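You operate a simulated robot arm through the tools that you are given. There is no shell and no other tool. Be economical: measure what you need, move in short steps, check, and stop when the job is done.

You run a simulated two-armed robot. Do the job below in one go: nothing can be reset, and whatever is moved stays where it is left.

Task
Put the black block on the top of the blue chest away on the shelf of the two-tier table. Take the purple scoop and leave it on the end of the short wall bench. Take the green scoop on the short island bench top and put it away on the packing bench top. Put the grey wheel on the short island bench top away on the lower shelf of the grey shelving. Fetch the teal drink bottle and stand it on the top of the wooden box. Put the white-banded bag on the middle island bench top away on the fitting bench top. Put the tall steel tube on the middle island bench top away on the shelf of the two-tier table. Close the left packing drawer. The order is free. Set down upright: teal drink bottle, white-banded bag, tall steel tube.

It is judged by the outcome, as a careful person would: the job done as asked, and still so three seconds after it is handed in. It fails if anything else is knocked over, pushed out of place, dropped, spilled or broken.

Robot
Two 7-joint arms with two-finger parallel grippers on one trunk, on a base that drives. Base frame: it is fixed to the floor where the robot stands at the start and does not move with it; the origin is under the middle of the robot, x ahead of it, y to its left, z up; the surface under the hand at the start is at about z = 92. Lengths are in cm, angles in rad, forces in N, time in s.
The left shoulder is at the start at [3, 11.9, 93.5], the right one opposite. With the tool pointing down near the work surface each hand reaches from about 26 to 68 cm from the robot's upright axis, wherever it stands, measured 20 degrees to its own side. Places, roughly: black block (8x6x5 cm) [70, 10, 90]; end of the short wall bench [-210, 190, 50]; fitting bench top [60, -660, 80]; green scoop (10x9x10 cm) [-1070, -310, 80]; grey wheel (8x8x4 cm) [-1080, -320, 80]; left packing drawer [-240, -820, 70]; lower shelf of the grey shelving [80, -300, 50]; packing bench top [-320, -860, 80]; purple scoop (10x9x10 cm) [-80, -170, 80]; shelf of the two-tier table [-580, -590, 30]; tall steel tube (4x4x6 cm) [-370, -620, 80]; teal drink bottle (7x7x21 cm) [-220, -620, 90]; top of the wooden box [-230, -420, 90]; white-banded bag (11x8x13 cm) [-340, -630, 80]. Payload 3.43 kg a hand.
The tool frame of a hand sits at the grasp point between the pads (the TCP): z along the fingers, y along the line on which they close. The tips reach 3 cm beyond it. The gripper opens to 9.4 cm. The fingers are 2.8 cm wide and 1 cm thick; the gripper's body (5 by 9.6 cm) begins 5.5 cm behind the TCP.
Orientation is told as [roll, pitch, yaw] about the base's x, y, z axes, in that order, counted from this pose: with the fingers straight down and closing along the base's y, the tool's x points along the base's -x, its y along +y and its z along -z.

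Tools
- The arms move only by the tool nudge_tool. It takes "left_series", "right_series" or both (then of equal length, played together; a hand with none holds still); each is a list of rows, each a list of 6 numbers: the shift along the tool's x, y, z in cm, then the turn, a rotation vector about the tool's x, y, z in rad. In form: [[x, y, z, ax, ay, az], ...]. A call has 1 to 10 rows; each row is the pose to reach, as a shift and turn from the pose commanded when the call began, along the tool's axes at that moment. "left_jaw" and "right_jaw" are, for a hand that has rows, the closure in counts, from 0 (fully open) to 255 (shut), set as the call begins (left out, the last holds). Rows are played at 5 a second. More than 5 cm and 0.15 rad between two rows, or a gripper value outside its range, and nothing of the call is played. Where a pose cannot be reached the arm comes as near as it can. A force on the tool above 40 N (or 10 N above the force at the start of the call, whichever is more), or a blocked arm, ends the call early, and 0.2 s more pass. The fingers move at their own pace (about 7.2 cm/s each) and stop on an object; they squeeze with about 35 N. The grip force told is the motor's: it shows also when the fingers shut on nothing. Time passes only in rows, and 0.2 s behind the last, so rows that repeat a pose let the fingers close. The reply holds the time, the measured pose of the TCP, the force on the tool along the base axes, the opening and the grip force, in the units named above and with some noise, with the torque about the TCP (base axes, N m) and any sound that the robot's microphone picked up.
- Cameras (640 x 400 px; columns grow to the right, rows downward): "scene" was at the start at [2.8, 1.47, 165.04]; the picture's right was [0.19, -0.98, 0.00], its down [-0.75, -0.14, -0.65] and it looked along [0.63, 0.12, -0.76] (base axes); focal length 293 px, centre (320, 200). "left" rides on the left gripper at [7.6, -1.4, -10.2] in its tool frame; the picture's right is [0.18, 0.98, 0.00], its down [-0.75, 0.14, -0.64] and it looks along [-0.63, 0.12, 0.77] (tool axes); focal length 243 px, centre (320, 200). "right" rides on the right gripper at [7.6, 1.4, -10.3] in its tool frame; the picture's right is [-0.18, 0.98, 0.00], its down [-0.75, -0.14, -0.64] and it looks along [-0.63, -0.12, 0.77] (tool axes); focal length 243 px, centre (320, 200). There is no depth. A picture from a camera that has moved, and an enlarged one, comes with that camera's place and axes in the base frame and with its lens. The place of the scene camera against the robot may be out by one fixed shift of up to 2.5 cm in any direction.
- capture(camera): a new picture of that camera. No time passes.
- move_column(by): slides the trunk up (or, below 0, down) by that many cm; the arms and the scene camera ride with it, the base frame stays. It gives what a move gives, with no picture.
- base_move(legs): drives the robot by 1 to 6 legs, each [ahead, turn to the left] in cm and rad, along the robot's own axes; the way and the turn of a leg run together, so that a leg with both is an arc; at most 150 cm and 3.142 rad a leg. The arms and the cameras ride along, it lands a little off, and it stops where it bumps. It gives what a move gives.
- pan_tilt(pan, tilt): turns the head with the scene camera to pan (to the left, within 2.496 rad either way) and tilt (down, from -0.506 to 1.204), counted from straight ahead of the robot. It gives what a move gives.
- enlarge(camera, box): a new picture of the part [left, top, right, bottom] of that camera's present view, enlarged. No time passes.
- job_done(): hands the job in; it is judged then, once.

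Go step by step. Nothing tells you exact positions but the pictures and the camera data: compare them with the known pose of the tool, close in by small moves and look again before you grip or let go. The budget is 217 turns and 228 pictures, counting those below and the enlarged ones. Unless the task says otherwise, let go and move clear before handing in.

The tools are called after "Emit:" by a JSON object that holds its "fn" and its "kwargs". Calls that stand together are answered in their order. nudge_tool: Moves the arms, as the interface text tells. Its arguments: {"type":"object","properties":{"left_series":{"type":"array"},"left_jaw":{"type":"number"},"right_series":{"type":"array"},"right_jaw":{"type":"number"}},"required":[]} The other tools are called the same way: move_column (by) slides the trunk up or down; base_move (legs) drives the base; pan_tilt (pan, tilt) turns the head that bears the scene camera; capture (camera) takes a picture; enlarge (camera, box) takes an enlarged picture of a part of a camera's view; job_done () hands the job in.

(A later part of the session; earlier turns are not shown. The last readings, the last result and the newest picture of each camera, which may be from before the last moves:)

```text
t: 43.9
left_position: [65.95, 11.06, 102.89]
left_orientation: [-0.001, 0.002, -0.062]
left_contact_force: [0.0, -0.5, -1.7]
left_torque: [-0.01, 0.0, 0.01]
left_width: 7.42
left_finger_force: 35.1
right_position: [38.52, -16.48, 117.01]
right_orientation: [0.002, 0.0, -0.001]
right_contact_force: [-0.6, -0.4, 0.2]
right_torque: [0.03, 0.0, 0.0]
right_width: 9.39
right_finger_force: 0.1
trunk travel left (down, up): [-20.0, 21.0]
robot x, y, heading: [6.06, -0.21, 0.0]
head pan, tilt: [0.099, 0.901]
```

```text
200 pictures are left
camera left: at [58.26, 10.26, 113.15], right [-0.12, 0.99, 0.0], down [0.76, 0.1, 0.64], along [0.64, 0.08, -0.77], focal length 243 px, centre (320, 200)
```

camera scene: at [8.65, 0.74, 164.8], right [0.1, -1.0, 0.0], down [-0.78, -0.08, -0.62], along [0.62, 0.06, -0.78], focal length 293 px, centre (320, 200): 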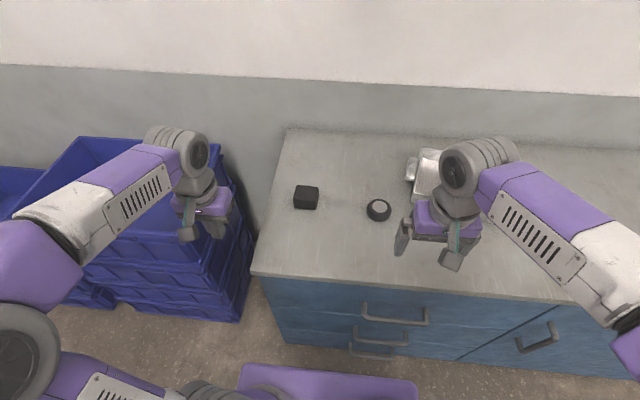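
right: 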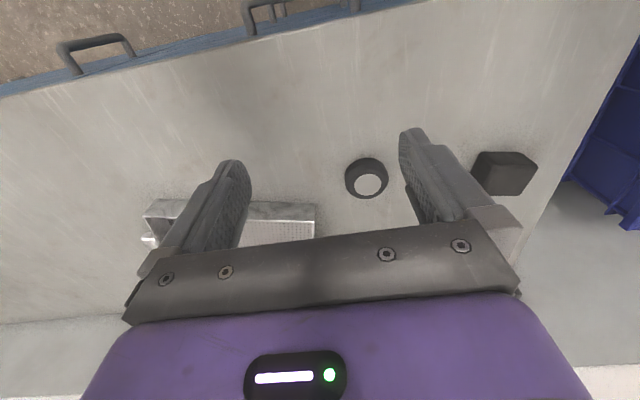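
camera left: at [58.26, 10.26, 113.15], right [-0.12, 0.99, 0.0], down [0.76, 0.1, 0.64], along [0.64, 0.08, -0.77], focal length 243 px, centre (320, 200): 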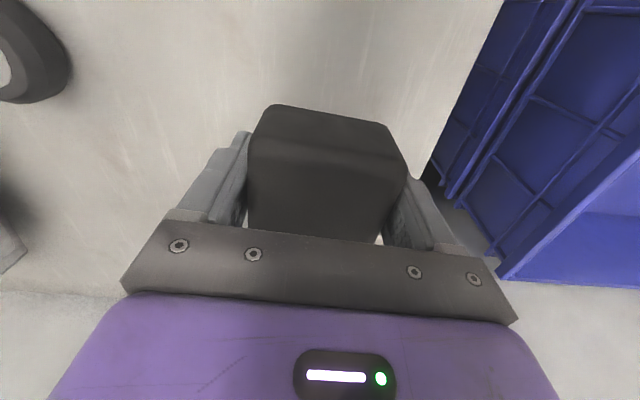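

The block is held. I draw the arm in gently.

Emit:
{"fn": "nudge_tool", "kwargs": {"left_series": [[2, 0, -0.6, 0, 0, 0], [4, 0.5, -1.2, 0, 0, 0], [7, 1.5, -2, 0, 0, 0], [10, 2.5, -3, 0, 0, 0], [13, 3.5, -4, 0, 0, 0], [16, 4.5, -5, 0, 0, 0], [19, 6, -6, 0, 0, 0], [22, 7, -7, 0, 0, 0], [25, 8, -8, 0, 0, 0], [25, 8, -8, 0, 0, 0]]}}

Emit:
{"fn": "pan_tilt", "kwargs": {"pan": -2.2, "tilt": 0.6}}

Emit:
{"fn": "capture", "kwargs": {"camera": "scene"}}

```text
t: 46.1
left_position: [41.57, 20.67, 110.95]
left_orientation: [0.001, 0.001, -0.061]
left_contact_force: [-0.5, 0.3, -2.0]
left_torque: [0.02, 0.0, -0.02]
left_width: 7.4
left_finger_force: 34.7
right_position: [38.64, -16.43, 116.99]
right_orientation: [0.002, 0.003, -0.001]
right_contact_force: [0.3, -0.7, 0.0]
right_torque: [-0.01, -0.02, 0.01]
right_width: 9.4
right_finger_force: 0.0
trunk travel left (down, up): [-20.0, 21.0]
robot x, y, heading: [5.8, -0.06, -0.001]
head pan, tilt: [0.099, 0.901]
```

```text
t: 48.2
left_position: [41.54, 20.63, 110.94]
left_orientation: [0.0, 0.001, -0.061]
left_contact_force: [0.9, -0.1, -2.7]
left_torque: [0.02, 0.01, 0.0]
left_width: 7.41
left_finger_force: 35.3
right_position: [38.51, -16.31, 116.89]
right_orientation: [-0.001, 0.0, -0.002]
right_contact_force: [-0.6, -0.1, -0.9]
right_torque: [-0.04, 0.01, 0.01]
right_width: 9.39
right_finger_force: 0.1
trunk travel left (down, up): [-20.0, 21.0]
robot x, y, heading: [6.23, 0.58, -0.006]
head pan, tilt: [-2.201, 0.6]
```

```text
199 pictures are left
camera scene: at [-4.08, -7.13, 167.28], right [-0.81, 0.59, 0.0], down [0.33, 0.46, -0.83], along [-0.49, -0.67, -0.56], focal length 293 px, centre (320, 200)
```

scene: 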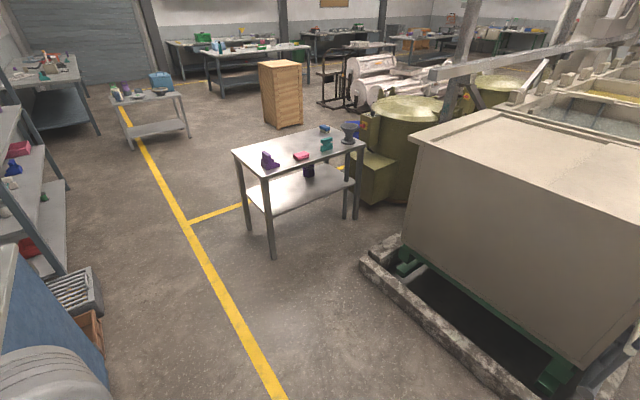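

Block held. Next the purple scoop at about [-79, -166, 82] on the small table; I back off, turn right and drive to its near side.

Emit:
{"fn": "base_move", "kwargs": {"legs": [[-64, 0], [0, -1.571], [85, 0]]}}

Emit:
{"fn": "pan_tilt", "kwargs": {"pan": -0.1, "tilt": 0.7}}

Emit:
{"fn": "capture", "kwargs": {"camera": "scene"}}

```text
t: 59.8
left_position: [-38.9, -121.06, 110.96]
left_orientation: [0.001, 0.001, -1.634]
left_contact_force: [0.4, 0.1, -1.5]
left_torque: [0.02, -0.03, 0.0]
left_width: 7.43
left_finger_force: 34.9
right_position: [-76.04, -117.9, 116.94]
right_orientation: [0.001, 0.0, -1.577]
right_contact_force: [1.0, 0.3, -0.3]
right_torque: [0.0, -0.01, 0.0]
right_width: 9.41
right_finger_force: 0.1
trunk travel left (down, up): [-20.0, 21.0]
robot x, y, heading: [-59.12, -84.98, -1.572]
head pan, tilt: [-2.201, 0.6]
```

```text
t: 61.8
left_position: [-38.89, -120.95, 111.04]
left_orientation: [-0.002, 0.002, -1.637]
left_contact_force: [-0.4, 0.4, -2.1]
left_torque: [0.0, 0.0, -0.02]
left_width: 7.41
left_finger_force: 34.6
right_position: [-76.12, -117.81, 116.88]
right_orientation: [0.0, -0.001, -1.576]
right_contact_force: [0.2, 1.0, 0.4]
right_torque: [0.02, 0.0, 0.0]
right_width: 9.39
right_finger_force: 0.1
trunk travel left (down, up): [-20.0, 21.0]
robot x, y, heading: [-59.49, -84.95, -1.577]
head pan, tilt: [-0.099, 0.7]
```

```text
198 pictures are left
camera scene: at [-62.11, -90.69, 166.42], right [-0.99, 0.11, 0.0], down [0.07, 0.64, -0.76], along [-0.08, -0.76, -0.64], focal length 293 px, centre (320, 200)
```

scene: 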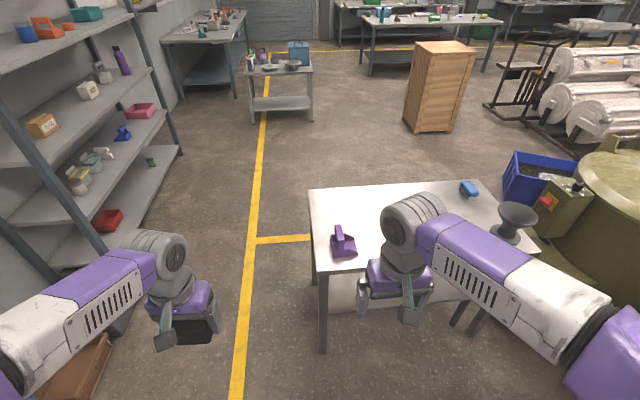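

Emit:
{"fn": "base_move", "kwargs": {"legs": [[20, 0]]}}

Emit:
{"fn": "capture", "kwargs": {"camera": "right"}}

Emit:
{"fn": "enlarge", "kwargs": {"camera": "scene", "box": [280, 220, 440, 320]}}

```text
t: 63.4
left_position: [-39.1, -140.92, 110.93]
left_orientation: [-0.002, 0.002, -1.637]
left_contact_force: [0.0, 0.1, -2.6]
left_torque: [-0.01, 0.0, 0.02]
left_width: 7.4
left_finger_force: 34.8
right_position: [-76.13, -137.75, 116.94]
right_orientation: [0.0, 0.001, -1.575]
right_contact_force: [0.9, 0.1, 0.9]
right_torque: [0.03, 0.05, -0.04]
right_width: 9.4
right_finger_force: 0.0
trunk travel left (down, up): [-20.0, 21.0]
robot x, y, heading: [-59.62, -105.24, -1.578]
head pan, tilt: [-0.099, 0.7]
```

```text
197 pictures are left
camera right: at [-74.57, -130.18, 127.17], right [0.98, -0.19, 0.0], down [-0.15, -0.75, 0.64], along [-0.12, -0.63, -0.77], focal length 243 px, centre (320, 200)
```

right: 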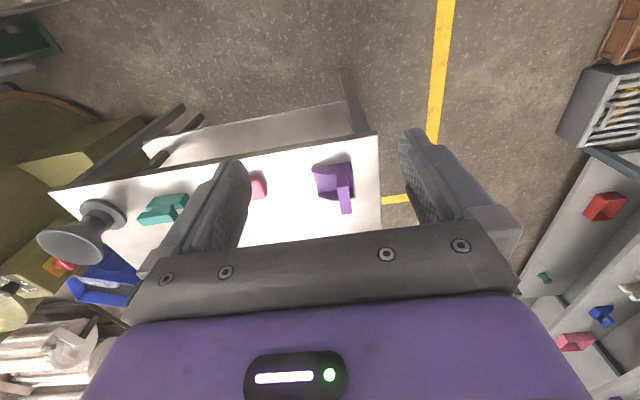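

```text
4.00 times, centred on (360, 270) of scene
camera zoom: at [-62.21, -110.62, 166.41], right [-0.99, 0.1, 0.0], down [0.07, 0.64, -0.76], along [-0.08, -0.76, -0.64], focal length 1170 px, centre (160, -80)
```

zoom: 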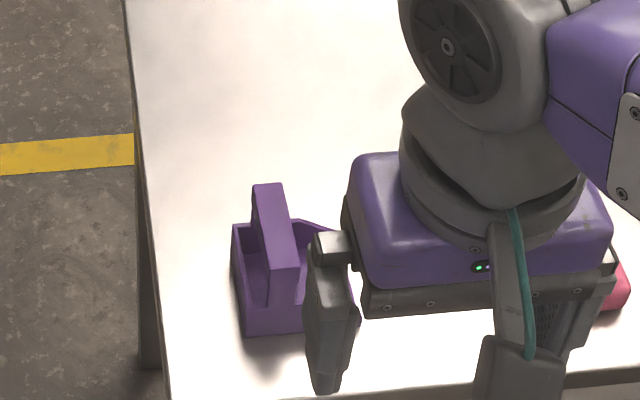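

Emit:
{"fn": "nudge_tool", "kwargs": {"right_series": [[-4, 0, 2, 0, 0, 0], [-8, 0, 4, 0, 0, 0], [-12, 0, 6, 0, 0, 0], [-14, 0, 9, 0, 0, 0], [-14, 0, 9, 0, 0, 0]]}}

Emit:
{"fn": "capture", "kwargs": {"camera": "right"}}

```text
t: 64.6
left_position: [-39.1, -140.74, 111.06]
left_orientation: [-0.001, 0.001, -1.636]
left_contact_force: [-0.3, 0.0, -1.9]
left_torque: [0.0, -0.02, 0.02]
left_width: 7.41
left_finger_force: 35.1
right_position: [-76.24, -151.69, 107.96]
right_orientation: [0.0, 0.001, -1.577]
right_contact_force: [-0.2, 0.2, -0.5]
right_torque: [0.03, 0.0, 0.0]
right_width: 9.39
right_finger_force: 0.0
trunk travel left (down, up): [-20.0, 21.0]
robot x, y, heading: [-59.58, -105.14, -1.577]
head pan, tilt: [-0.099, 0.7]
```

```text
195 pictures are left
camera right: at [-74.66, -144.15, 118.17], right [0.98, -0.19, 0.0], down [-0.15, -0.75, 0.64], along [-0.12, -0.63, -0.77], focal length 243 px, centre (320, 200)
```

right: 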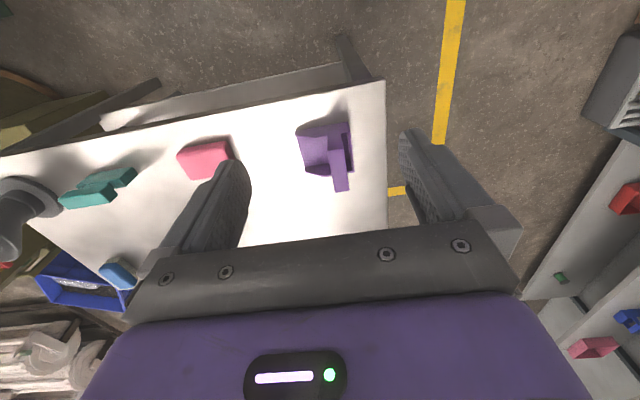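

Emit:
{"fn": "enlarge", "kwargs": {"camera": "right", "box": [270, 100, 390, 200]}}

```text
4.00 times, centred on (330, 150) of right
camera zoom: at [-74.66, -144.15, 118.17], right [0.98, -0.19, 0.0], down [-0.15, -0.75, 0.64], along [-0.12, -0.63, -0.77], focal length 970 px, centre (280, 400)
```

zoom: 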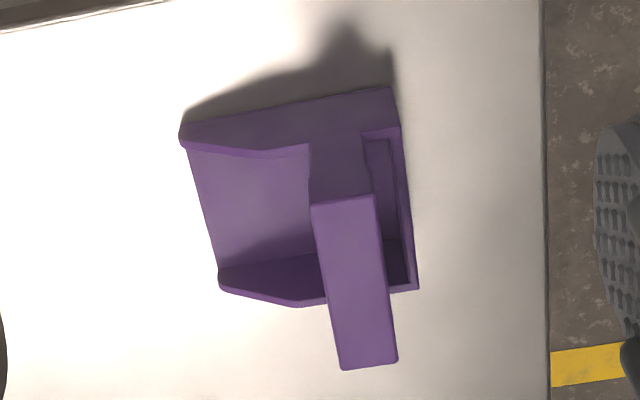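

Emit:
{"fn": "nudge_tool", "kwargs": {"right_series": [[-3, 0.2, 3, 0, 0, 0], [-6, 0.4, 6, 0, 0, 0], [-9, 0.6, 8, 0, 0, 0], [-11.1, 0.75, 9, 0, 0, 0], [-11.1, 0.75, 9, 0, 0, 0]]}}

Emit:
{"fn": "capture", "kwargs": {"camera": "right"}}

```text
t: 65.8
left_position: [-38.94, -140.68, 110.94]
left_orientation: [-0.001, 0.001, -1.636]
left_contact_force: [0.0, -0.6, -2.2]
left_torque: [0.0, 0.03, -0.02]
left_width: 7.4
left_finger_force: 35.2
right_position: [-75.48, -162.81, 98.82]
right_orientation: [0.001, -0.001, -1.576]
right_contact_force: [0.0, -0.3, 0.0]
right_torque: [0.02, -0.02, -0.01]
right_width: 9.39
right_finger_force: 0.1
trunk travel left (down, up): [-20.0, 21.0]
robot x, y, heading: [-59.46, -104.91, -1.578]
head pan, tilt: [-0.099, 0.7]
```

```text
193 pictures are left
camera right: at [-74.0, -155.22, 109.02], right [0.98, -0.19, 0.0], down [-0.15, -0.75, 0.64], along [-0.12, -0.63, -0.77], focal length 243 px, centre (320, 200)
```

right: 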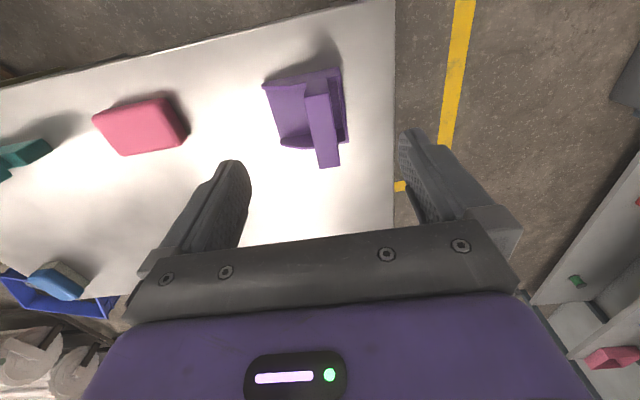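

Emit:
{"fn": "nudge_tool", "kwargs": {"right_series": [[-0.6, 0, 4, 0, 0, 0], [-1.2, -0.1, 8, 0, 0, 0], [-1.2, -0.1, 10, 0, 0, 0], [-1.2, -0.1, 10, 0, 0, 0]]}}

Emit:
{"fn": "capture", "kwargs": {"camera": "right"}}

Emit:
{"fn": "enlarge", "kwargs": {"camera": "scene", "box": [280, 220, 440, 320]}}

```text
t: 66.8
left_position: [-39.05, -140.84, 111.04]
left_orientation: [-0.001, 0.003, -1.635]
left_contact_force: [-0.2, 0.1, -2.3]
left_torque: [0.0, 0.01, 0.04]
left_width: 7.4
left_finger_force: 35.4
right_position: [-75.58, -163.78, 88.98]
right_orientation: [0.001, 0.002, -1.576]
right_contact_force: [0.2, 0.4, -0.3]
right_torque: [-0.02, 0.01, 0.01]
right_width: 9.39
right_finger_force: 0.1
trunk travel left (down, up): [-20.0, 21.0]
robot x, y, heading: [-59.57, -104.95, -1.576]
head pan, tilt: [-0.099, 0.7]
```

```text
192 pictures are left
camera right: at [-74.07, -156.34, 99.19], right [0.98, -0.19, 0.0], down [-0.15, -0.75, 0.64], along [-0.12, -0.63, -0.77], focal length 243 px, centre (320, 200)
```

right: 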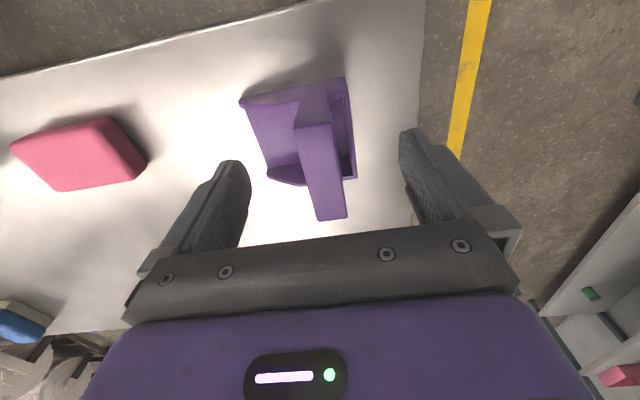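

```text
4.00 times, centred on (360, 270) of scene
camera zoom: at [-62.21, -110.5, 166.42], right [-0.99, 0.1, 0.0], down [0.07, 0.64, -0.76], along [-0.08, -0.76, -0.64], focal length 1170 px, centre (160, -80)
```

zoom: 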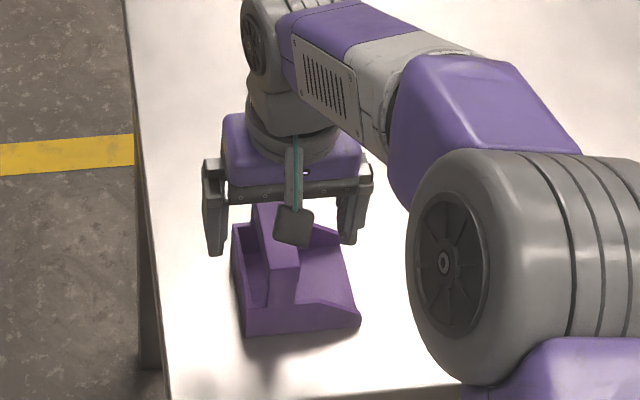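

Emit:
{"fn": "nudge_tool", "kwargs": {"right_series": [[-0.8, -0.1, 2.5, 0, 0, 0], [-0.8, -0.1, 5, 0, 0, 0], [-0.8, -0.1, 5, 0, 0, 0]]}}

Emit:
{"fn": "nudge_tool", "kwargs": {"right_series": [[0, 0, 0, 0, 0, 0], [0, 0, 0, 0, 0, 0], [0, 0, 0, 0, 0, 0], [0, 0, 0, 0, 0, 0], [0, 0, 0, 0, 0, 0]], "right_jaw": 255}}

Emit:
{"fn": "capture", "kwargs": {"camera": "right"}}

```text
t: 67.6
left_position: [-39.06, -140.72, 110.98]
left_orientation: [-0.003, 0.001, -1.636]
left_contact_force: [0.2, -0.5, -2.4]
left_torque: [0.01, 0.0, 0.0]
left_width: 7.44
left_finger_force: 35.3
right_position: [-75.62, -164.75, 84.02]
right_orientation: [-0.001, 0.0, -1.575]
right_contact_force: [-0.2, 0.0, -0.4]
right_torque: [0.01, 0.02, 0.02]
right_width: 9.4
right_finger_force: 0.0
trunk travel left (down, up): [-20.0, 21.0]
robot x, y, heading: [-59.72, -105.15, -1.577]
head pan, tilt: [-0.099, 0.7]
```

```text
t: 68.8
left_position: [-39.17, -140.88, 111.02]
left_orientation: [-0.001, 0.001, -1.636]
left_contact_force: [-0.4, 1.0, -2.6]
left_torque: [-0.03, 0.04, 0.01]
left_width: 7.44
left_finger_force: 35.1
right_position: [-75.62, -164.73, 83.9]
right_orientation: [-0.002, 0.0, -1.576]
right_contact_force: [-0.3, 0.0, -0.3]
right_torque: [-0.02, 0.02, -0.03]
right_width: 2.97
right_finger_force: 34.6
trunk travel left (down, up): [-20.0, 21.0]
robot x, y, heading: [-59.47, -105.01, -1.574]
head pan, tilt: [-0.099, 0.7]
```

```text
190 pictures are left
camera right: at [-74.09, -157.2, 94.17], right [0.98, -0.19, 0.0], down [-0.15, -0.75, 0.64], along [-0.12, -0.63, -0.77], focal length 243 px, centre (320, 200)
```

right: 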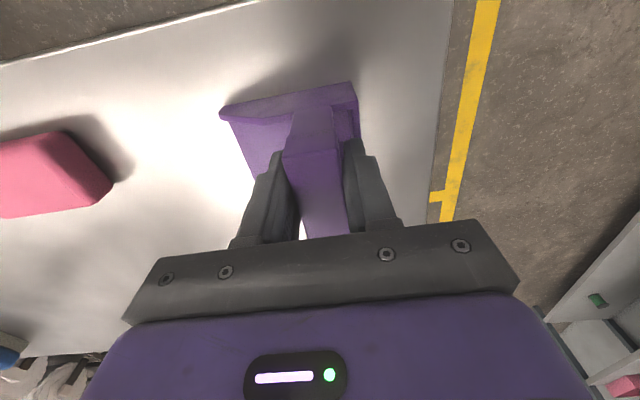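

Emit:
{"fn": "nudge_tool", "kwargs": {"right_series": [[0, 0, -0.3, 0, 0, 0], [0, 0, -0.8, 0, 0, 0], [0, 0, -1.5, 0, 0, 0], [0, 0, -2.5, 0, 0, 0], [0, 0, -4, 0, 0, 0], [0, 0, -6, 0, 0, 0], [0, 0, -8, 0, 0, 0], [0, 0, -10, 0, 0, 0], [0, 0, -12, 0, 0, 0], [0, 0, -12, 0, 0, 0]]}}

Emit:
{"fn": "capture", "kwargs": {"camera": "right"}}

```text
t: 71.0
left_position: [-39.02, -140.78, 110.99]
left_orientation: [-0.001, 0.002, -1.636]
left_contact_force: [-0.4, 0.4, -2.5]
left_torque: [-0.01, 0.0, 0.0]
left_width: 7.42
left_finger_force: 35.2
right_position: [-75.71, -165.02, 95.96]
right_orientation: [0.001, 0.0, -1.575]
right_contact_force: [0.6, 0.2, -0.8]
right_torque: [0.01, -0.02, -0.01]
right_width: 2.96
right_finger_force: 35.1
trunk travel left (down, up): [-20.0, 21.0]
robot x, y, heading: [-59.66, -105.26, -1.574]
head pan, tilt: [-0.099, 0.7]
```

```text
189 pictures are left
camera right: at [-74.21, -157.42, 106.22], right [0.98, -0.19, 0.0], down [-0.15, -0.75, 0.64], along [-0.12, -0.63, -0.77], focal length 243 px, centre (320, 200)
```

right: 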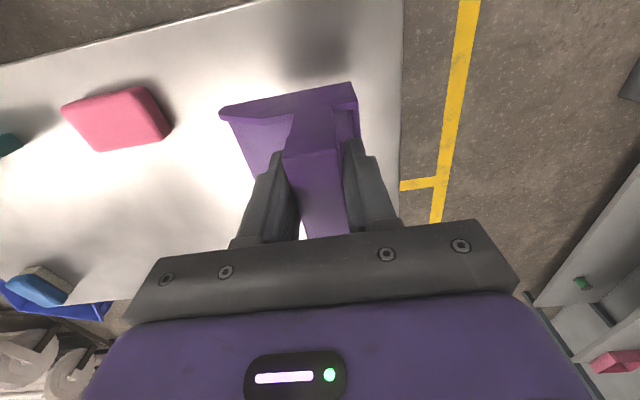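

Scoop held. I draw the right arm in and drive round towards the short wall bench end (~[-200, 190]).

Emit:
{"fn": "nudge_tool", "kwargs": {"right_series": [[2, 0, -1, 0, 0, 0], [5, 0, -2, 0, 0, 0], [8, 0, -3, 0, 0, 0], [11, 0, -4, 0, 0, 0], [14, 0, -6, 0, 0, 0], [17, 0, -8, 0, 0, 0], [20, 0, -10, 0, 0, 0], [23, 0, -12, 0, 0, 0], [26, 0, -14, 0, 0, 0], [26, 0, -14, 0, 0, 0]]}}

Emit:
{"fn": "base_move", "kwargs": {"legs": [[-110, 0], [-108, 0], [0, -1.571]]}}

Emit:
{"fn": "pan_tilt", "kwargs": {"pan": 0.0, "tilt": 0.5}}

Emit:
{"fn": "capture", "kwargs": {"camera": "scene"}}

```text
t: 73.2
left_position: [-38.98, -140.86, 110.97]
left_orientation: [0.0, -0.001, -1.637]
left_contact_force: [-0.5, 0.1, -3.2]
left_torque: [0.02, -0.01, -0.01]
left_width: 7.44
left_finger_force: 34.8
right_position: [-75.55, -138.82, 109.89]
right_orientation: [0.0, 0.003, -1.578]
right_contact_force: [-0.8, 0.1, -0.4]
right_torque: [0.02, -0.01, 0.02]
right_width: 2.98
right_finger_force: 35.3
trunk travel left (down, up): [-20.0, 21.0]
robot x, y, heading: [-59.83, -104.88, -1.572]
head pan, tilt: [-0.099, 0.7]
```

```text
t: 87.7
left_position: [-95.43, 89.15, 110.9]
left_orientation: [-0.003, 0.003, 3.101]
left_contact_force: [-0.8, 0.2, -2.1]
left_torque: [0.04, -0.03, 0.0]
left_width: 7.42
left_finger_force: 34.4
right_position: [-94.13, 125.73, 109.96]
right_orientation: [-0.001, 0.0, -3.123]
right_contact_force: [0.7, 0.1, -0.5]
right_torque: [-0.03, -0.04, -0.04]
right_width: 2.96
right_finger_force: 34.5
trunk travel left (down, up): [-20.0, 21.0]
robot x, y, heading: [-60.15, 110.94, -3.123]
head pan, tilt: [-0.099, 0.7]
```

```text
t: 88.4
left_position: [-95.39, 89.15, 110.89]
left_orientation: [-0.002, 0.002, 3.101]
left_contact_force: [-0.6, 0.6, -3.0]
left_torque: [0.04, -0.01, -0.04]
left_width: 7.43
left_finger_force: 35.0
right_position: [-94.16, 125.7, 110.06]
right_orientation: [0.001, 0.0, -3.124]
right_contact_force: [-0.3, -0.2, 0.2]
right_torque: [0.0, 0.02, 0.03]
right_width: 2.98
right_finger_force: 35.1
trunk travel left (down, up): [-20.0, 21.0]
robot x, y, heading: [-60.12, 110.47, -3.121]
head pan, tilt: [0.0, 0.499]
```

```text
188 pictures are left
camera scene: at [-68.03, 110.41, 168.18], right [-0.02, 1.0, 0.0], down [0.48, 0.01, -0.88], along [-0.88, -0.02, -0.48], focal length 293 px, centre (320, 200)
```

scene: 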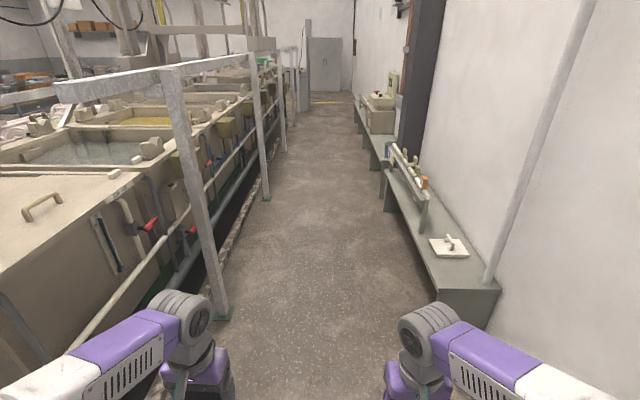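

Free space at the bench end is about x −186…−211, y 168…204. I drive along and turn to face it, keeping the right hand over the end.

Emit:
{"fn": "base_move", "kwargs": {"legs": [[100, 0], [53, 0], [0, -1.591], [8, 0]]}}

Emit:
{"fn": "pan_tilt", "kwargs": {"pan": -0.3, "tilt": 0.9}}

Emit:
{"fn": "capture", "kwargs": {"camera": "scene"}}

```text
t: 100.8
left_position: [-230.96, 152.94, 110.95]
left_orientation: [-0.002, 0.002, 1.473]
left_contact_force: [-0.7, 0.0, -2.3]
left_torque: [-0.03, 0.02, 0.01]
left_width: 7.4
left_finger_force: 35.1
right_position: [-194.65, 149.63, 110.04]
right_orientation: [-0.001, 0.003, 1.533]
right_contact_force: [0.7, -0.3, -1.3]
right_torque: [-0.03, 0.0, -0.05]
right_width: 2.97
right_finger_force: 34.9
trunk travel left (down, up): [-20.0, 21.0]
robot x, y, heading: [-211.54, 116.39, 1.529]
head pan, tilt: [0.0, 0.499]
```

```text
t: 101.7
left_position: [-231.09, 152.94, 111.0]
left_orientation: [-0.001, 0.002, 1.473]
left_contact_force: [-0.1, 0.1, -1.2]
left_torque: [0.02, 0.01, 0.01]
left_width: 7.4
left_finger_force: 34.7
right_position: [-194.56, 149.61, 109.93]
right_orientation: [-0.001, 0.0, 1.532]
right_contact_force: [-0.6, 0.3, -0.8]
right_torque: [0.01, 0.04, -0.01]
right_width: 2.96
right_finger_force: 35.0
trunk travel left (down, up): [-20.0, 21.0]
robot x, y, heading: [-211.75, 116.51, 1.532]
head pan, tilt: [-0.3, 0.901]
```

```text
187 pictures are left
camera scene: at [-211.11, 120.62, 164.81], right [0.94, -0.33, 0.0], down [-0.26, -0.74, -0.62], along [0.21, 0.59, -0.78], focal length 293 px, centre (320, 200)
```

scene: 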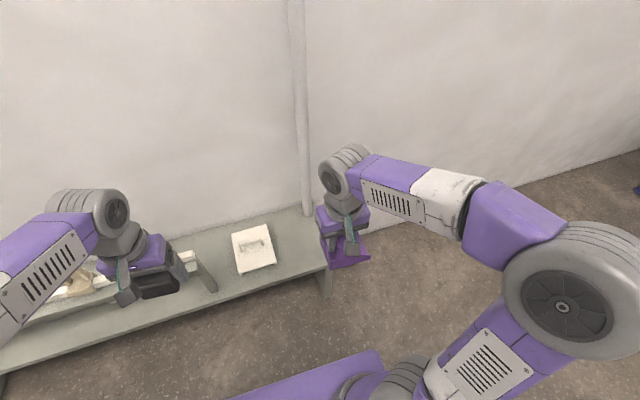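

Emit:
{"fn": "base_move", "kwargs": {"legs": [[14, 0.04]]}}

Emit:
{"fn": "move_column", "kwargs": {"by": -19.5}}

Emit:
{"fn": "capture", "kwargs": {"camera": "right"}}

```text
t: 103.0
left_position: [-232.04, 166.08, 110.93]
left_orientation: [-0.002, 0.004, 1.507]
left_contact_force: [-0.1, 0.5, -2.1]
left_torque: [-0.01, -0.03, 0.0]
left_width: 7.41
left_finger_force: 34.9
right_position: [-195.55, 163.95, 109.91]
right_orientation: [-0.001, 0.002, 1.568]
right_contact_force: [0.1, -0.1, -1.7]
right_torque: [-0.06, 0.0, -0.02]
right_width: 2.95
right_finger_force: 34.9
trunk travel left (down, up): [-20.0, 21.0]
robot x, y, heading: [-211.75, 130.07, 1.57]
head pan, tilt: [-0.3, 0.901]
```

```text
t: 105.1
left_position: [-232.0, 165.98, 91.51]
left_orientation: [-0.003, 0.003, 1.508]
left_contact_force: [0.2, 0.1, -2.4]
left_torque: [0.03, 0.01, -0.01]
left_width: 7.42
left_finger_force: 35.3
right_position: [-195.62, 163.99, 90.43]
right_orientation: [-0.001, -0.001, 1.569]
right_contact_force: [0.6, 0.7, -0.2]
right_torque: [0.02, 0.02, 0.01]
right_width: 2.95
right_finger_force: 35.2
trunk travel left (down, up): [-0.5, 40.5]
robot x, y, heading: [-211.52, 130.3, 1.566]
head pan, tilt: [-0.3, 0.901]
```

```text
186 pictures are left
camera right: at [-196.93, 156.31, 100.74], right [-0.98, 0.19, 0.0], down [0.14, 0.75, 0.64], along [0.12, 0.63, -0.77], focal length 243 px, centre (320, 200)
```

right: 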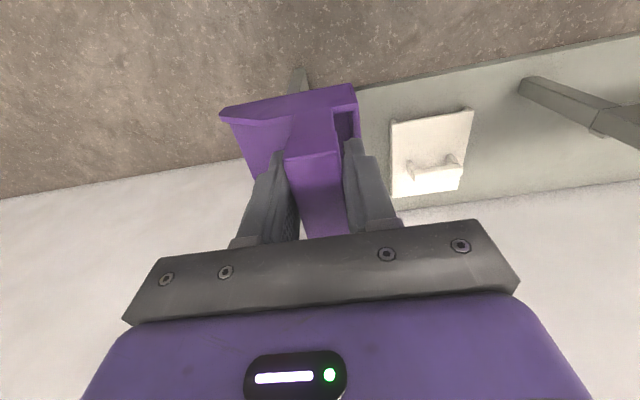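

Emit:
{"fn": "nudge_tool", "kwargs": {"right_series": [[-3, 1, 2, 0, 0, 0], [-6, 2, 4, 0, 0, 0], [-9, 3, 6, 0, 0, 0], [-12, 4, 8, 0, 0, 0], [-15, 4.4, 11, 0, 0, 0], [-18, 4.4, 14, 0, 0, 0], [-21, 4.4, 17, 0, 0, 0], [-23, 4.4, 20, 0, 0, 0], [-23, 4.4, 24, 0, 0, 0], [-23, 4.4, 24, 0, 0, 0]]}}

Emit:
{"fn": "capture", "kwargs": {"camera": "scene"}}

Emit:
{"fn": "capture", "kwargs": {"camera": "right"}}

```text
t: 107.3
left_position: [-232.06, 165.9, 91.4]
left_orientation: [-0.001, 0.001, 1.507]
left_contact_force: [0.2, 0.5, -2.8]
left_torque: [0.03, -0.02, -0.06]
left_width: 7.41
left_finger_force: 35.2
right_position: [-200.01, 186.85, 66.36]
right_orientation: [0.001, 0.0, 1.569]
right_contact_force: [0.4, 0.9, -0.7]
right_torque: [-0.02, 0.02, 0.02]
right_width: 2.95
right_finger_force: 35.0
trunk travel left (down, up): [-0.5, 40.5]
robot x, y, heading: [-211.46, 130.43, 1.565]
head pan, tilt: [-0.3, 0.901]
```

```text
185 pictures are left
camera scene: at [-210.97, 134.47, 145.3], right [0.95, -0.3, 0.0], down [-0.23, -0.75, -0.62], along [0.19, 0.59, -0.78], focal length 293 px, centre (320, 200)
```

scene: 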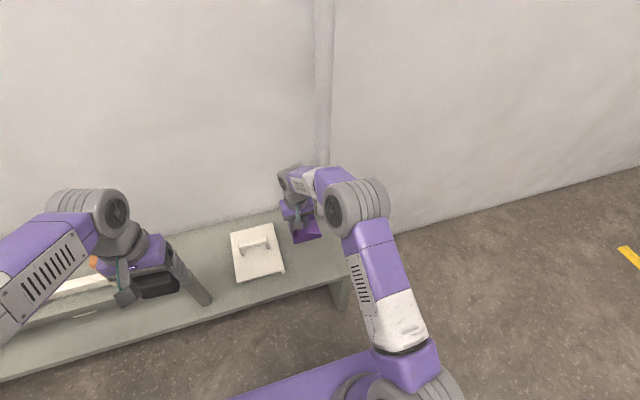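

```text
184 pictures are left
camera right: at [-201.39, 179.27, 76.57], right [-0.98, 0.19, 0.0], down [0.14, 0.75, 0.64], along [0.12, 0.63, -0.77], focal length 243 px, centre (320, 200)
```

right: 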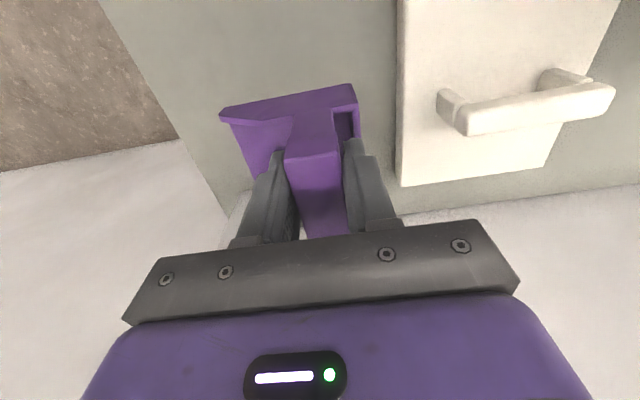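

Emit:
{"fn": "nudge_tool", "kwargs": {"right_series": [[0, 0, 2, 0, 0, 0], [0, 0, 4, 0, 0, 0], [0, 0, 5, 0, 0, 0], [0, 0, 6, 0, 0, 0], [0, 0, 6, 0, 0, 0]]}}

Emit:
{"fn": "capture", "kwargs": {"camera": "right"}}

```text
t: 108.5
left_position: [-232.02, 165.86, 91.52]
left_orientation: [-0.002, 0.001, 1.509]
left_contact_force: [-0.7, 0.6, -1.6]
left_torque: [0.01, 0.01, 0.02]
left_width: 7.41
left_finger_force: 35.3
right_position: [-200.04, 187.0, 60.4]
right_orientation: [0.001, -0.001, 1.567]
right_contact_force: [-0.6, -0.2, -0.4]
right_torque: [-0.03, 0.02, 0.02]
right_width: 2.98
right_finger_force: 35.1
trunk travel left (down, up): [-0.5, 40.5]
robot x, y, heading: [-211.6, 130.02, 1.568]
head pan, tilt: [-0.3, 0.901]
```

```text
183 pictures are left
camera right: at [-201.33, 179.35, 70.67], right [-0.98, 0.19, 0.0], down [0.14, 0.75, 0.64], along [0.12, 0.63, -0.77], focal length 243 px, centre (320, 200)
```

right: 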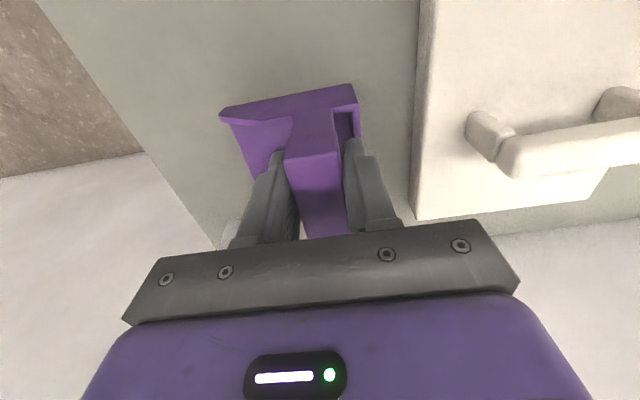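

Emit:
{"fn": "nudge_tool", "kwargs": {"right_series": [[0, 0, 0.7, 0, 0, 0], [0, 0, 1.4, 0, 0, 0], [0, 0, 1.9, 0, 0, 0], [0, 0, 2.4, 0, 0, 0], [0, 0, 2.9, 0, 0, 0], [0, 0, 3.4, 0, 0, 0], [0, 0, 3.4, 0, 0, 0]]}}

Emit:
{"fn": "capture", "kwargs": {"camera": "right"}}

```text
t: 110.1
left_position: [-232.06, 165.69, 91.64]
left_orientation: [-0.003, 0.001, 1.509]
left_contact_force: [0.5, 0.1, -2.4]
left_torque: [0.01, 0.03, -0.01]
left_width: 7.42
left_finger_force: 35.2
right_position: [-200.03, 187.08, 57.5]
right_orientation: [0.002, -0.008, 1.567]
right_contact_force: [-1.7, 3.5, 32.7]
right_torque: [0.15, -0.06, 0.01]
right_width: 2.94
right_finger_force: 35.4
trunk travel left (down, up): [-0.5, 40.5]
robot x, y, heading: [-211.4, 130.41, 1.571]
head pan, tilt: [-0.3, 0.901]
```

```text
182 pictures are left
camera right: at [-201.39, 179.35, 67.65], right [-0.98, 0.19, 0.0], down [0.14, 0.75, 0.65], along [0.12, 0.64, -0.76], focal length 243 px, centre (320, 200)
```

right: 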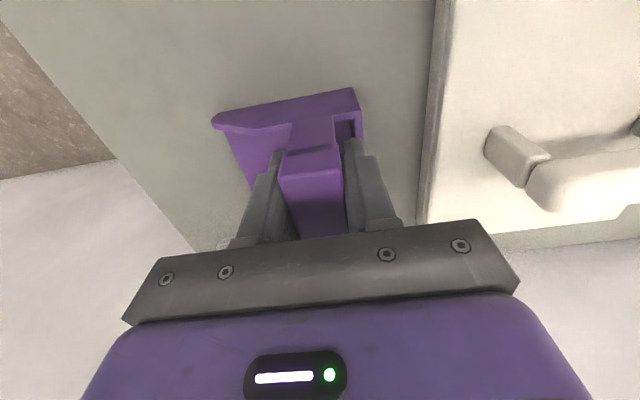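

Scoop rests on the bench. I ease off, open and rise.

Emit:
{"fn": "nudge_tool", "kwargs": {"right_series": [[0, 0, -0.4, 0, 0, 0], [0, 0, -0.4, 0, 0, 0]]}}

Emit:
{"fn": "nudge_tool", "kwargs": {"right_series": [[0, 0, 0, 0, 0, 0], [0, 0, 0, 0, 0, 0], [0, 0, 0, 0, 0, 0], [0, 0, -2, 0, 0, 0], [0, 0, -5, 0, 0, 0], [0, 0, -9, 0, 0, 0], [0, 0, -13, 0, 0, 0], [3, 0, -16, 0, 0, 0], [6, 0, -19, 0, 0, 0], [6, 0, -19, 0, 0, 0]], "right_jaw": 100}}

Emit:
{"fn": "capture", "kwargs": {"camera": "right"}}

```text
t: 110.7
left_position: [-231.95, 165.87, 91.47]
left_orientation: [-0.002, 0.003, 1.508]
left_contact_force: [-0.1, -0.7, -1.8]
left_torque: [-0.01, 0.03, -0.02]
left_width: 7.4
left_finger_force: 35.5
right_position: [-200.04, 187.07, 57.55]
right_orientation: [0.001, -0.001, 1.566]
right_contact_force: [-1.7, 4.6, 12.4]
right_torque: [1.06, 0.15, 0.03]
right_width: 2.98
right_finger_force: 35.0
trunk travel left (down, up): [-0.5, 40.5]
robot x, y, heading: [-211.17, 130.68, 1.569]
head pan, tilt: [-0.3, 0.901]
```

```text
t: 112.9
left_position: [-231.9, 165.86, 91.4]
left_orientation: [-0.002, 0.001, 1.508]
left_contact_force: [0.6, 0.8, -2.6]
left_torque: [0.01, 0.02, 0.0]
left_width: 7.41
left_finger_force: 35.2
right_position: [-200.15, 181.08, 76.49]
right_orientation: [-0.001, 0.001, 1.568]
right_contact_force: [0.2, -0.6, -0.6]
right_torque: [0.01, -0.01, 0.0]
right_width: 5.71
right_finger_force: 0.0
trunk travel left (down, up): [-0.5, 40.5]
robot x, y, heading: [-211.59, 130.19, 1.571]
head pan, tilt: [-0.3, 0.901]
```

```text
181 pictures are left
camera right: at [-201.42, 173.39, 86.77], right [-0.98, 0.19, 0.0], down [0.14, 0.75, 0.64], along [0.12, 0.63, -0.77], focal length 243 px, centre (320, 200)
```

right: 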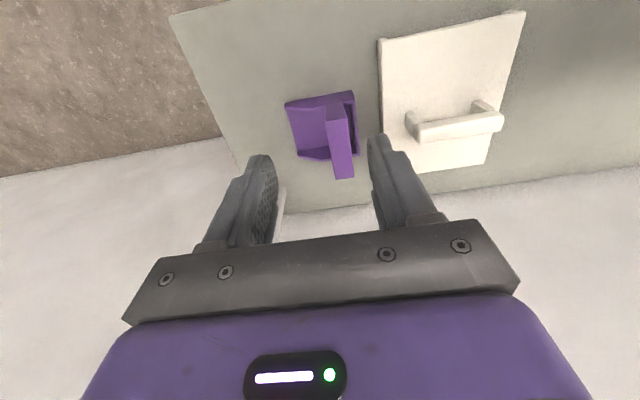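

The scoop stands at the bench end. Now I pull back, raise the trunk and drive down the aisle (x≈−14) to the middle island.

Emit:
{"fn": "nudge_tool", "kwargs": {"right_series": [[4, 0, -2, 0, 0, 0], [8, 0, -4, 0, 0, 0], [12, 0, -6, 0, 0, 0], [16, 0, -8, 0, 0, 0], [16, 0, -8, 0, 0, 0]], "right_jaw": 0}}

Emit:
{"fn": "move_column", "kwargs": {"by": 19.5}}

Emit:
{"fn": "base_move", "kwargs": {"legs": [[-22, 0], [0, -1.571], [100, 0], [97, 0], [0, -1.571], [100, 0]]}}

Emit:
{"fn": "pan_tilt", "kwargs": {"pan": 0.0, "tilt": 0.4}}

Emit:
{"fn": "capture", "kwargs": {"camera": "scene"}}

```text
t: 114.1
left_position: [-232.01, 166.07, 91.54]
left_orientation: [-0.001, 0.001, 1.506]
left_contact_force: [1.1, 0.6, -1.6]
left_torque: [0.02, 0.01, 0.0]
left_width: 7.41
left_finger_force: 34.4
right_position: [-199.92, 164.89, 84.83]
right_orientation: [-0.001, 0.001, 1.57]
right_contact_force: [0.4, -0.7, 0.3]
right_torque: [-0.03, 0.0, -0.01]
right_width: 9.4
right_finger_force: 0.1
trunk travel left (down, up): [-0.5, 40.5]
robot x, y, heading: [-211.19, 130.4, 1.573]
head pan, tilt: [-0.3, 0.901]
```

```text
t: 116.3
left_position: [-232.1, 166.0, 111.05]
left_orientation: [-0.002, 0.003, 1.506]
left_contact_force: [1.2, 0.2, -2.7]
left_torque: [0.01, 0.02, 0.0]
left_width: 7.4
left_finger_force: 34.9
right_position: [-199.98, 164.99, 104.35]
right_orientation: [0.0, 0.0, 1.571]
right_contact_force: [-0.1, -0.4, 0.7]
right_torque: [0.0, -0.01, 0.04]
right_width: 9.38
right_finger_force: 0.1
trunk travel left (down, up): [-20.0, 21.0]
robot x, y, heading: [-211.71, 130.56, 1.567]
head pan, tilt: [-0.3, 0.901]
```

```text
t: 139.8
left_position: [2.3, -32.1, 110.98]
left_orientation: [-0.001, 0.003, -1.662]
left_contact_force: [0.0, -0.9, -2.2]
left_torque: [-0.01, 0.01, 0.03]
left_width: 7.43
left_finger_force: 35.2
right_position: [-29.67, -30.42, 104.29]
right_orientation: [-0.001, -0.002, -1.601]
right_contact_force: [1.0, -0.1, -0.5]
right_torque: [0.01, 0.0, 0.01]
right_width: 9.39
right_finger_force: 0.2
trunk travel left (down, up): [-20.0, 21.0]
robot x, y, heading: [-17.64, 3.87, -1.599]
head pan, tilt: [-0.3, 0.901]
```

```text
t: 140.7
left_position: [2.27, -32.04, 110.95]
left_orientation: [-0.002, 0.002, -1.662]
left_contact_force: [-0.9, -0.7, -2.9]
left_torque: [0.04, -0.01, 0.04]
left_width: 7.41
left_finger_force: 35.1
right_position: [-29.86, -30.29, 104.39]
right_orientation: [0.0, 0.0, -1.601]
right_contact_force: [-0.5, -0.6, 0.3]
right_torque: [0.0, 0.03, -0.01]
right_width: 9.38
right_finger_force: 0.0
trunk travel left (down, up): [-20.0, 21.0]
robot x, y, heading: [-17.43, 4.3, -1.607]
head pan, tilt: [0.0, 0.4]
```

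```text
180 pictures are left
camera scene: at [-19.29, -2.14, 169.09], right [-1.0, 0.03, 0.0], down [0.01, 0.39, -0.92], along [-0.03, -0.92, -0.39], focal length 293 px, centre (320, 200)
```

scene: 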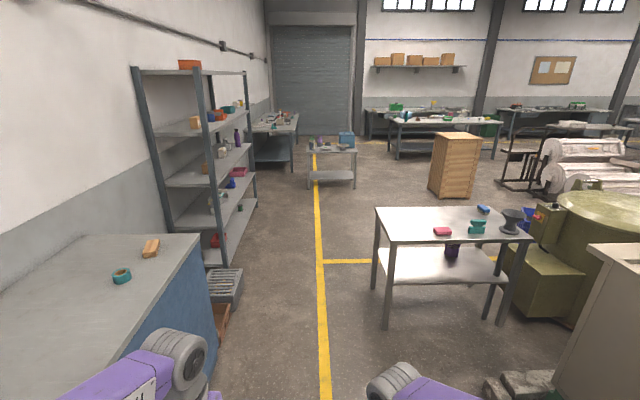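

Emit:
{"fn": "base_move", "kwargs": {"legs": [[130, 0], [118, 0.03], [0, -0.63], [110, 0], [107, 0], [0, 0.65]]}}

Emit:
{"fn": "pan_tilt", "kwargs": {"pan": -0.3, "tilt": 0.45}}

Emit:
{"fn": "capture", "kwargs": {"camera": "scene"}}

```text
t: 166.9
left_position: [-126.62, -458.48, 111.02]
left_orientation: [-0.003, 0.0, -1.599]
left_contact_force: [0.3, 0.3, -1.9]
left_torque: [0.0, -0.02, 0.01]
left_width: 7.4
left_finger_force: 35.2
right_position: [-158.68, -458.77, 104.32]
right_orientation: [0.001, 0.001, -1.535]
right_contact_force: [-0.4, 0.9, -1.3]
right_torque: [0.0, 0.0, -0.01]
right_width: 9.42
right_finger_force: 0.0
trunk travel left (down, up): [-20.0, 21.0]
robot x, y, heading: [-148.29, -423.85, -1.533]
head pan, tilt: [0.0, 0.4]
```

```text
t: 167.7
left_position: [-126.63, -458.57, 110.96]
left_orientation: [-0.003, 0.002, -1.598]
left_contact_force: [-0.1, 0.8, -2.1]
left_torque: [0.0, -0.02, -0.04]
left_width: 7.4
left_finger_force: 34.9
right_position: [-158.76, -458.74, 104.39]
right_orientation: [0.0, 0.001, -1.536]
right_contact_force: [0.1, 0.3, 0.6]
right_torque: [0.01, 0.0, 0.01]
right_width: 9.37
right_finger_force: 0.1
trunk travel left (down, up): [-20.0, 21.0]
robot x, y, heading: [-148.73, -423.38, -1.532]
head pan, tilt: [-0.3, 0.45]
```

```text
179 pictures are left
camera scene: at [-152.8, -429.53, 168.64], right [-0.96, 0.26, 0.0], down [0.11, 0.42, -0.9], along [-0.24, -0.87, -0.44], focal length 293 px, centre (320, 200)
```

scene: 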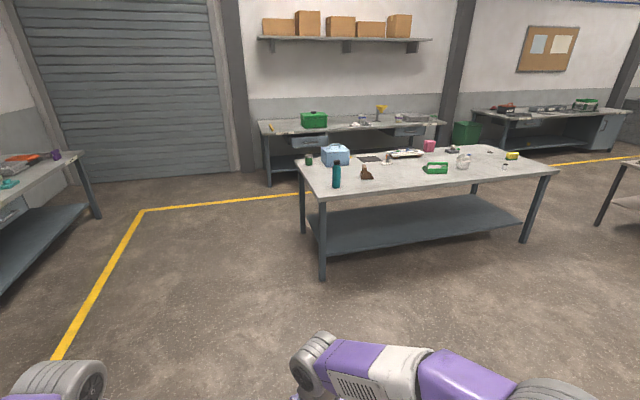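

Emit:
{"fn": "enlarge", "kwargs": {"camera": "scene", "box": [290, 125, 450, 225]}}

Emit:
{"fn": "enlarge", "kwargs": {"camera": "scene", "box": [400, 125, 560, 225]}}

Emit:
{"fn": "enlarge", "kwargs": {"camera": "scene", "box": [250, 95, 450, 195]}}

```text
4.00 times, centred on (370, 175) of scene
camera zoom: at [-152.8, -429.53, 168.64], right [-0.96, 0.26, 0.0], down [0.11, 0.42, -0.9], along [-0.24, -0.87, -0.44], focal length 1170 px, centre (120, 300)
```

zoom: 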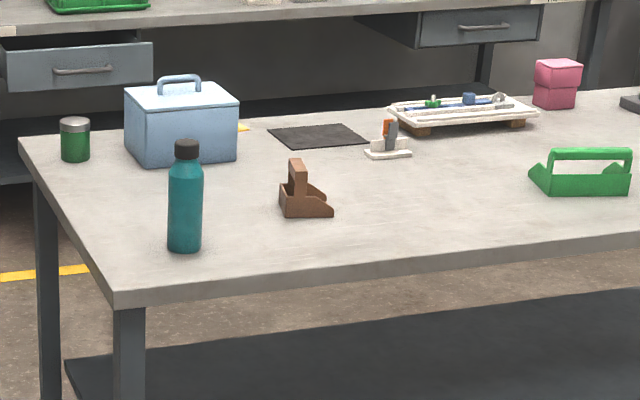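

```text
4.00 times, centred on (480, 175) of scene
camera zoom: at [-152.8, -429.53, 168.64], right [-0.96, 0.26, 0.0], down [0.11, 0.42, -0.9], along [-0.24, -0.87, -0.44], focal length 1170 px, centre (-320, 300)
```

zoom: 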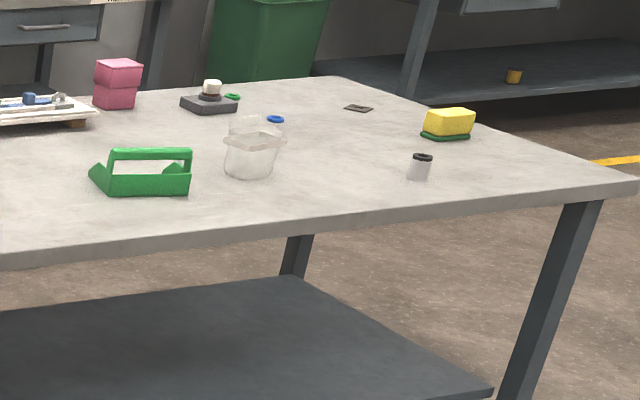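

```text
3.20 times, centred on (350, 145) of scene
camera zoom: at [-152.8, -429.53, 168.64], right [-0.96, 0.26, 0.0], down [0.11, 0.42, -0.9], along [-0.24, -0.87, -0.44], focal length 936 px, centre (224, 376)
```

zoom: 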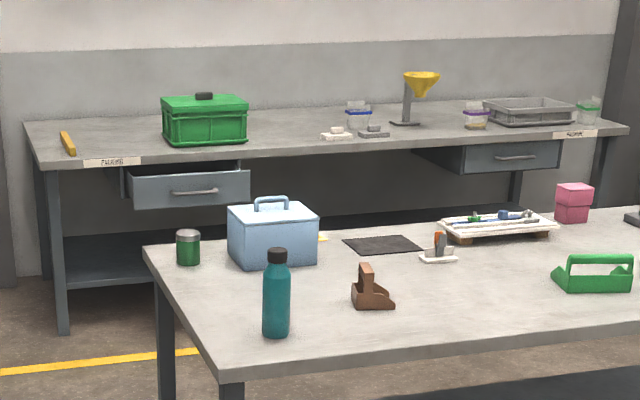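

Bottle ≈[-219,-622], bag ≈[-337,-631] (translucent), tube ≈[-372,-620] on the middle island (top ≈ z 80, front edge y≈−603). I drive up so the right hand can take the bottle.

Emit:
{"fn": "base_move", "kwargs": {"legs": [[0, -0.407], [139, 0], [0, 0.368]]}}

Emit:
{"fn": "pan_tilt", "kwargs": {"pan": -0.3, "tilt": 0.8}}

Emit:
{"fn": "capture", "kwargs": {"camera": "scene"}}

Emit:
{"fn": "capture", "kwargs": {"camera": "right"}}

```text
t: 176.8
left_position: [-177.65, -586.03, 110.99]
left_orientation: [-0.003, 0.001, -1.641]
left_contact_force: [0.4, -0.3, -1.2]
left_torque: [-0.04, 0.0, 0.01]
left_width: 7.44
left_finger_force: 35.3
right_position: [-209.64, -584.79, 104.29]
right_orientation: [0.0, -0.002, -1.584]
right_contact_force: [1.1, -0.2, 0.5]
right_torque: [-0.03, 0.0, -0.01]
right_width: 9.42
right_finger_force: 0.1
trunk travel left (down, up): [-20.0, 21.0]
robot x, y, heading: [-197.82, -550.15, -1.583]
head pan, tilt: [-0.3, 0.45]
```

```text
t: 177.6
left_position: [-177.78, -586.11, 111.0]
left_orientation: [-0.002, 0.0, -1.642]
left_contact_force: [0.4, 0.5, -1.8]
left_torque: [0.01, 0.02, 0.01]
left_width: 7.39
left_finger_force: 35.2
right_position: [-209.74, -584.77, 104.26]
right_orientation: [0.0, 0.002, -1.584]
right_contact_force: [0.1, -0.5, -0.9]
right_torque: [-0.01, 0.0, 0.0]
right_width: 9.38
right_finger_force: 0.0
trunk travel left (down, up): [-20.0, 21.0]
robot x, y, heading: [-197.96, -550.12, -1.584]
head pan, tilt: [-0.3, 0.799]
```

```text
175 pictures are left
camera scene: at [-202.1, -554.88, 165.6], right [-0.95, 0.31, 0.0], down [0.22, 0.68, -0.7], along [-0.21, -0.66, -0.72], focal length 293 px, centre (320, 200)
```

scene: 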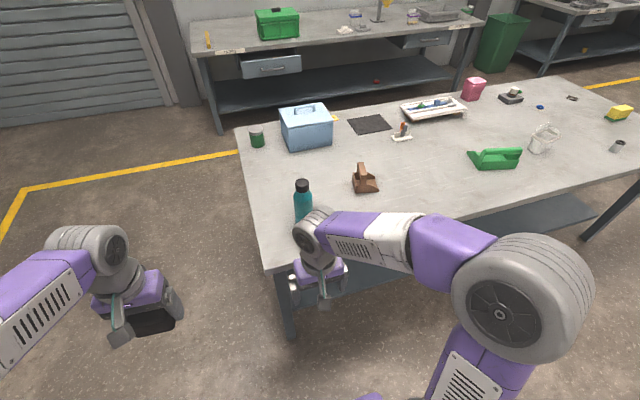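

```text
174 pictures are left
camera right: at [-208.12, -577.25, 114.53], right [0.98, -0.2, 0.0], down [-0.15, -0.75, 0.64], along [-0.13, -0.63, -0.77], focal length 243 px, centre (320, 200)
```

right: 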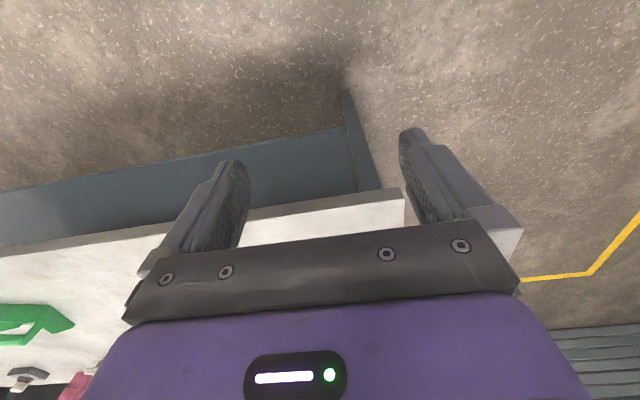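

Emit:
{"fn": "base_move", "kwargs": {"legs": [[11, 0]]}}

Emit:
{"fn": "move_column", "kwargs": {"by": 15}}

Emit:
{"fn": "nudge_tool", "kwargs": {"right_series": [[-4, -1, 0, 0, 0, 0], [-8, -3, 0, 0, 0, 0], [-12, -5, 0, 0, 0, 0], [-16, -7, 0, 0, 0, 0], [-16, -7, 0, 0, 0, 0]]}}

Emit:
{"fn": "capture", "kwargs": {"camera": "right"}}

```text
t: 178.8
left_position: [-177.71, -597.19, 110.96]
left_orientation: [-0.002, 0.005, -1.643]
left_contact_force: [-0.2, -0.5, -2.6]
left_torque: [0.04, 0.01, 0.03]
left_width: 7.41
left_finger_force: 35.4
right_position: [-209.78, -595.89, 104.34]
right_orientation: [-0.001, 0.001, -1.584]
right_contact_force: [0.6, -1.2, 0.1]
right_torque: [0.01, 0.02, 0.0]
right_width: 9.39
right_finger_force: 0.1
trunk travel left (down, up): [-20.0, 21.0]
robot x, y, heading: [-198.15, -561.33, -1.582]
head pan, tilt: [-0.3, 0.799]
```

```text
t: 180.6
left_position: [-177.81, -597.05, 125.88]
left_orientation: [-0.002, 0.002, -1.642]
left_contact_force: [1.1, -0.4, -1.9]
left_torque: [0.01, 0.02, 0.0]
left_width: 7.41
left_finger_force: 35.2
right_position: [-209.78, -595.73, 119.31]
right_orientation: [-0.001, -0.001, -1.583]
right_contact_force: [0.5, 0.1, -0.1]
right_torque: [-0.01, -0.04, -0.01]
right_width: 9.4
right_finger_force: 0.0
trunk travel left (down, up): [-35.0, 6.0]
robot x, y, heading: [-198.15, -561.26, -1.583]
head pan, tilt: [-0.3, 0.799]
```

```text
t: 181.8
left_position: [-177.81, -596.97, 126.07]
left_orientation: [-0.003, 0.002, -1.643]
left_contact_force: [0.4, -0.2, -1.3]
left_torque: [-0.01, -0.01, 0.02]
left_width: 7.42
left_finger_force: 35.2
right_position: [-217.04, -611.77, 119.37]
right_orientation: [0.0, -0.001, -1.582]
right_contact_force: [-0.8, 0.1, 0.2]
right_torque: [-0.05, 0.01, 0.04]
right_width: 9.41
right_finger_force: 0.0
trunk travel left (down, up): [-35.0, 6.0]
robot x, y, heading: [-197.75, -561.15, -1.585]
head pan, tilt: [-0.3, 0.799]
```

```text
173 pictures are left
camera right: at [-215.33, -604.2, 129.6], right [0.98, -0.2, 0.0], down [-0.15, -0.75, 0.64], along [-0.12, -0.63, -0.77], focal length 243 px, centre (320, 200)
```

right: 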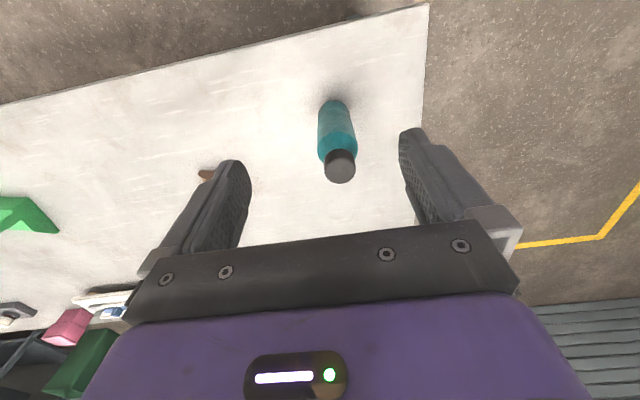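

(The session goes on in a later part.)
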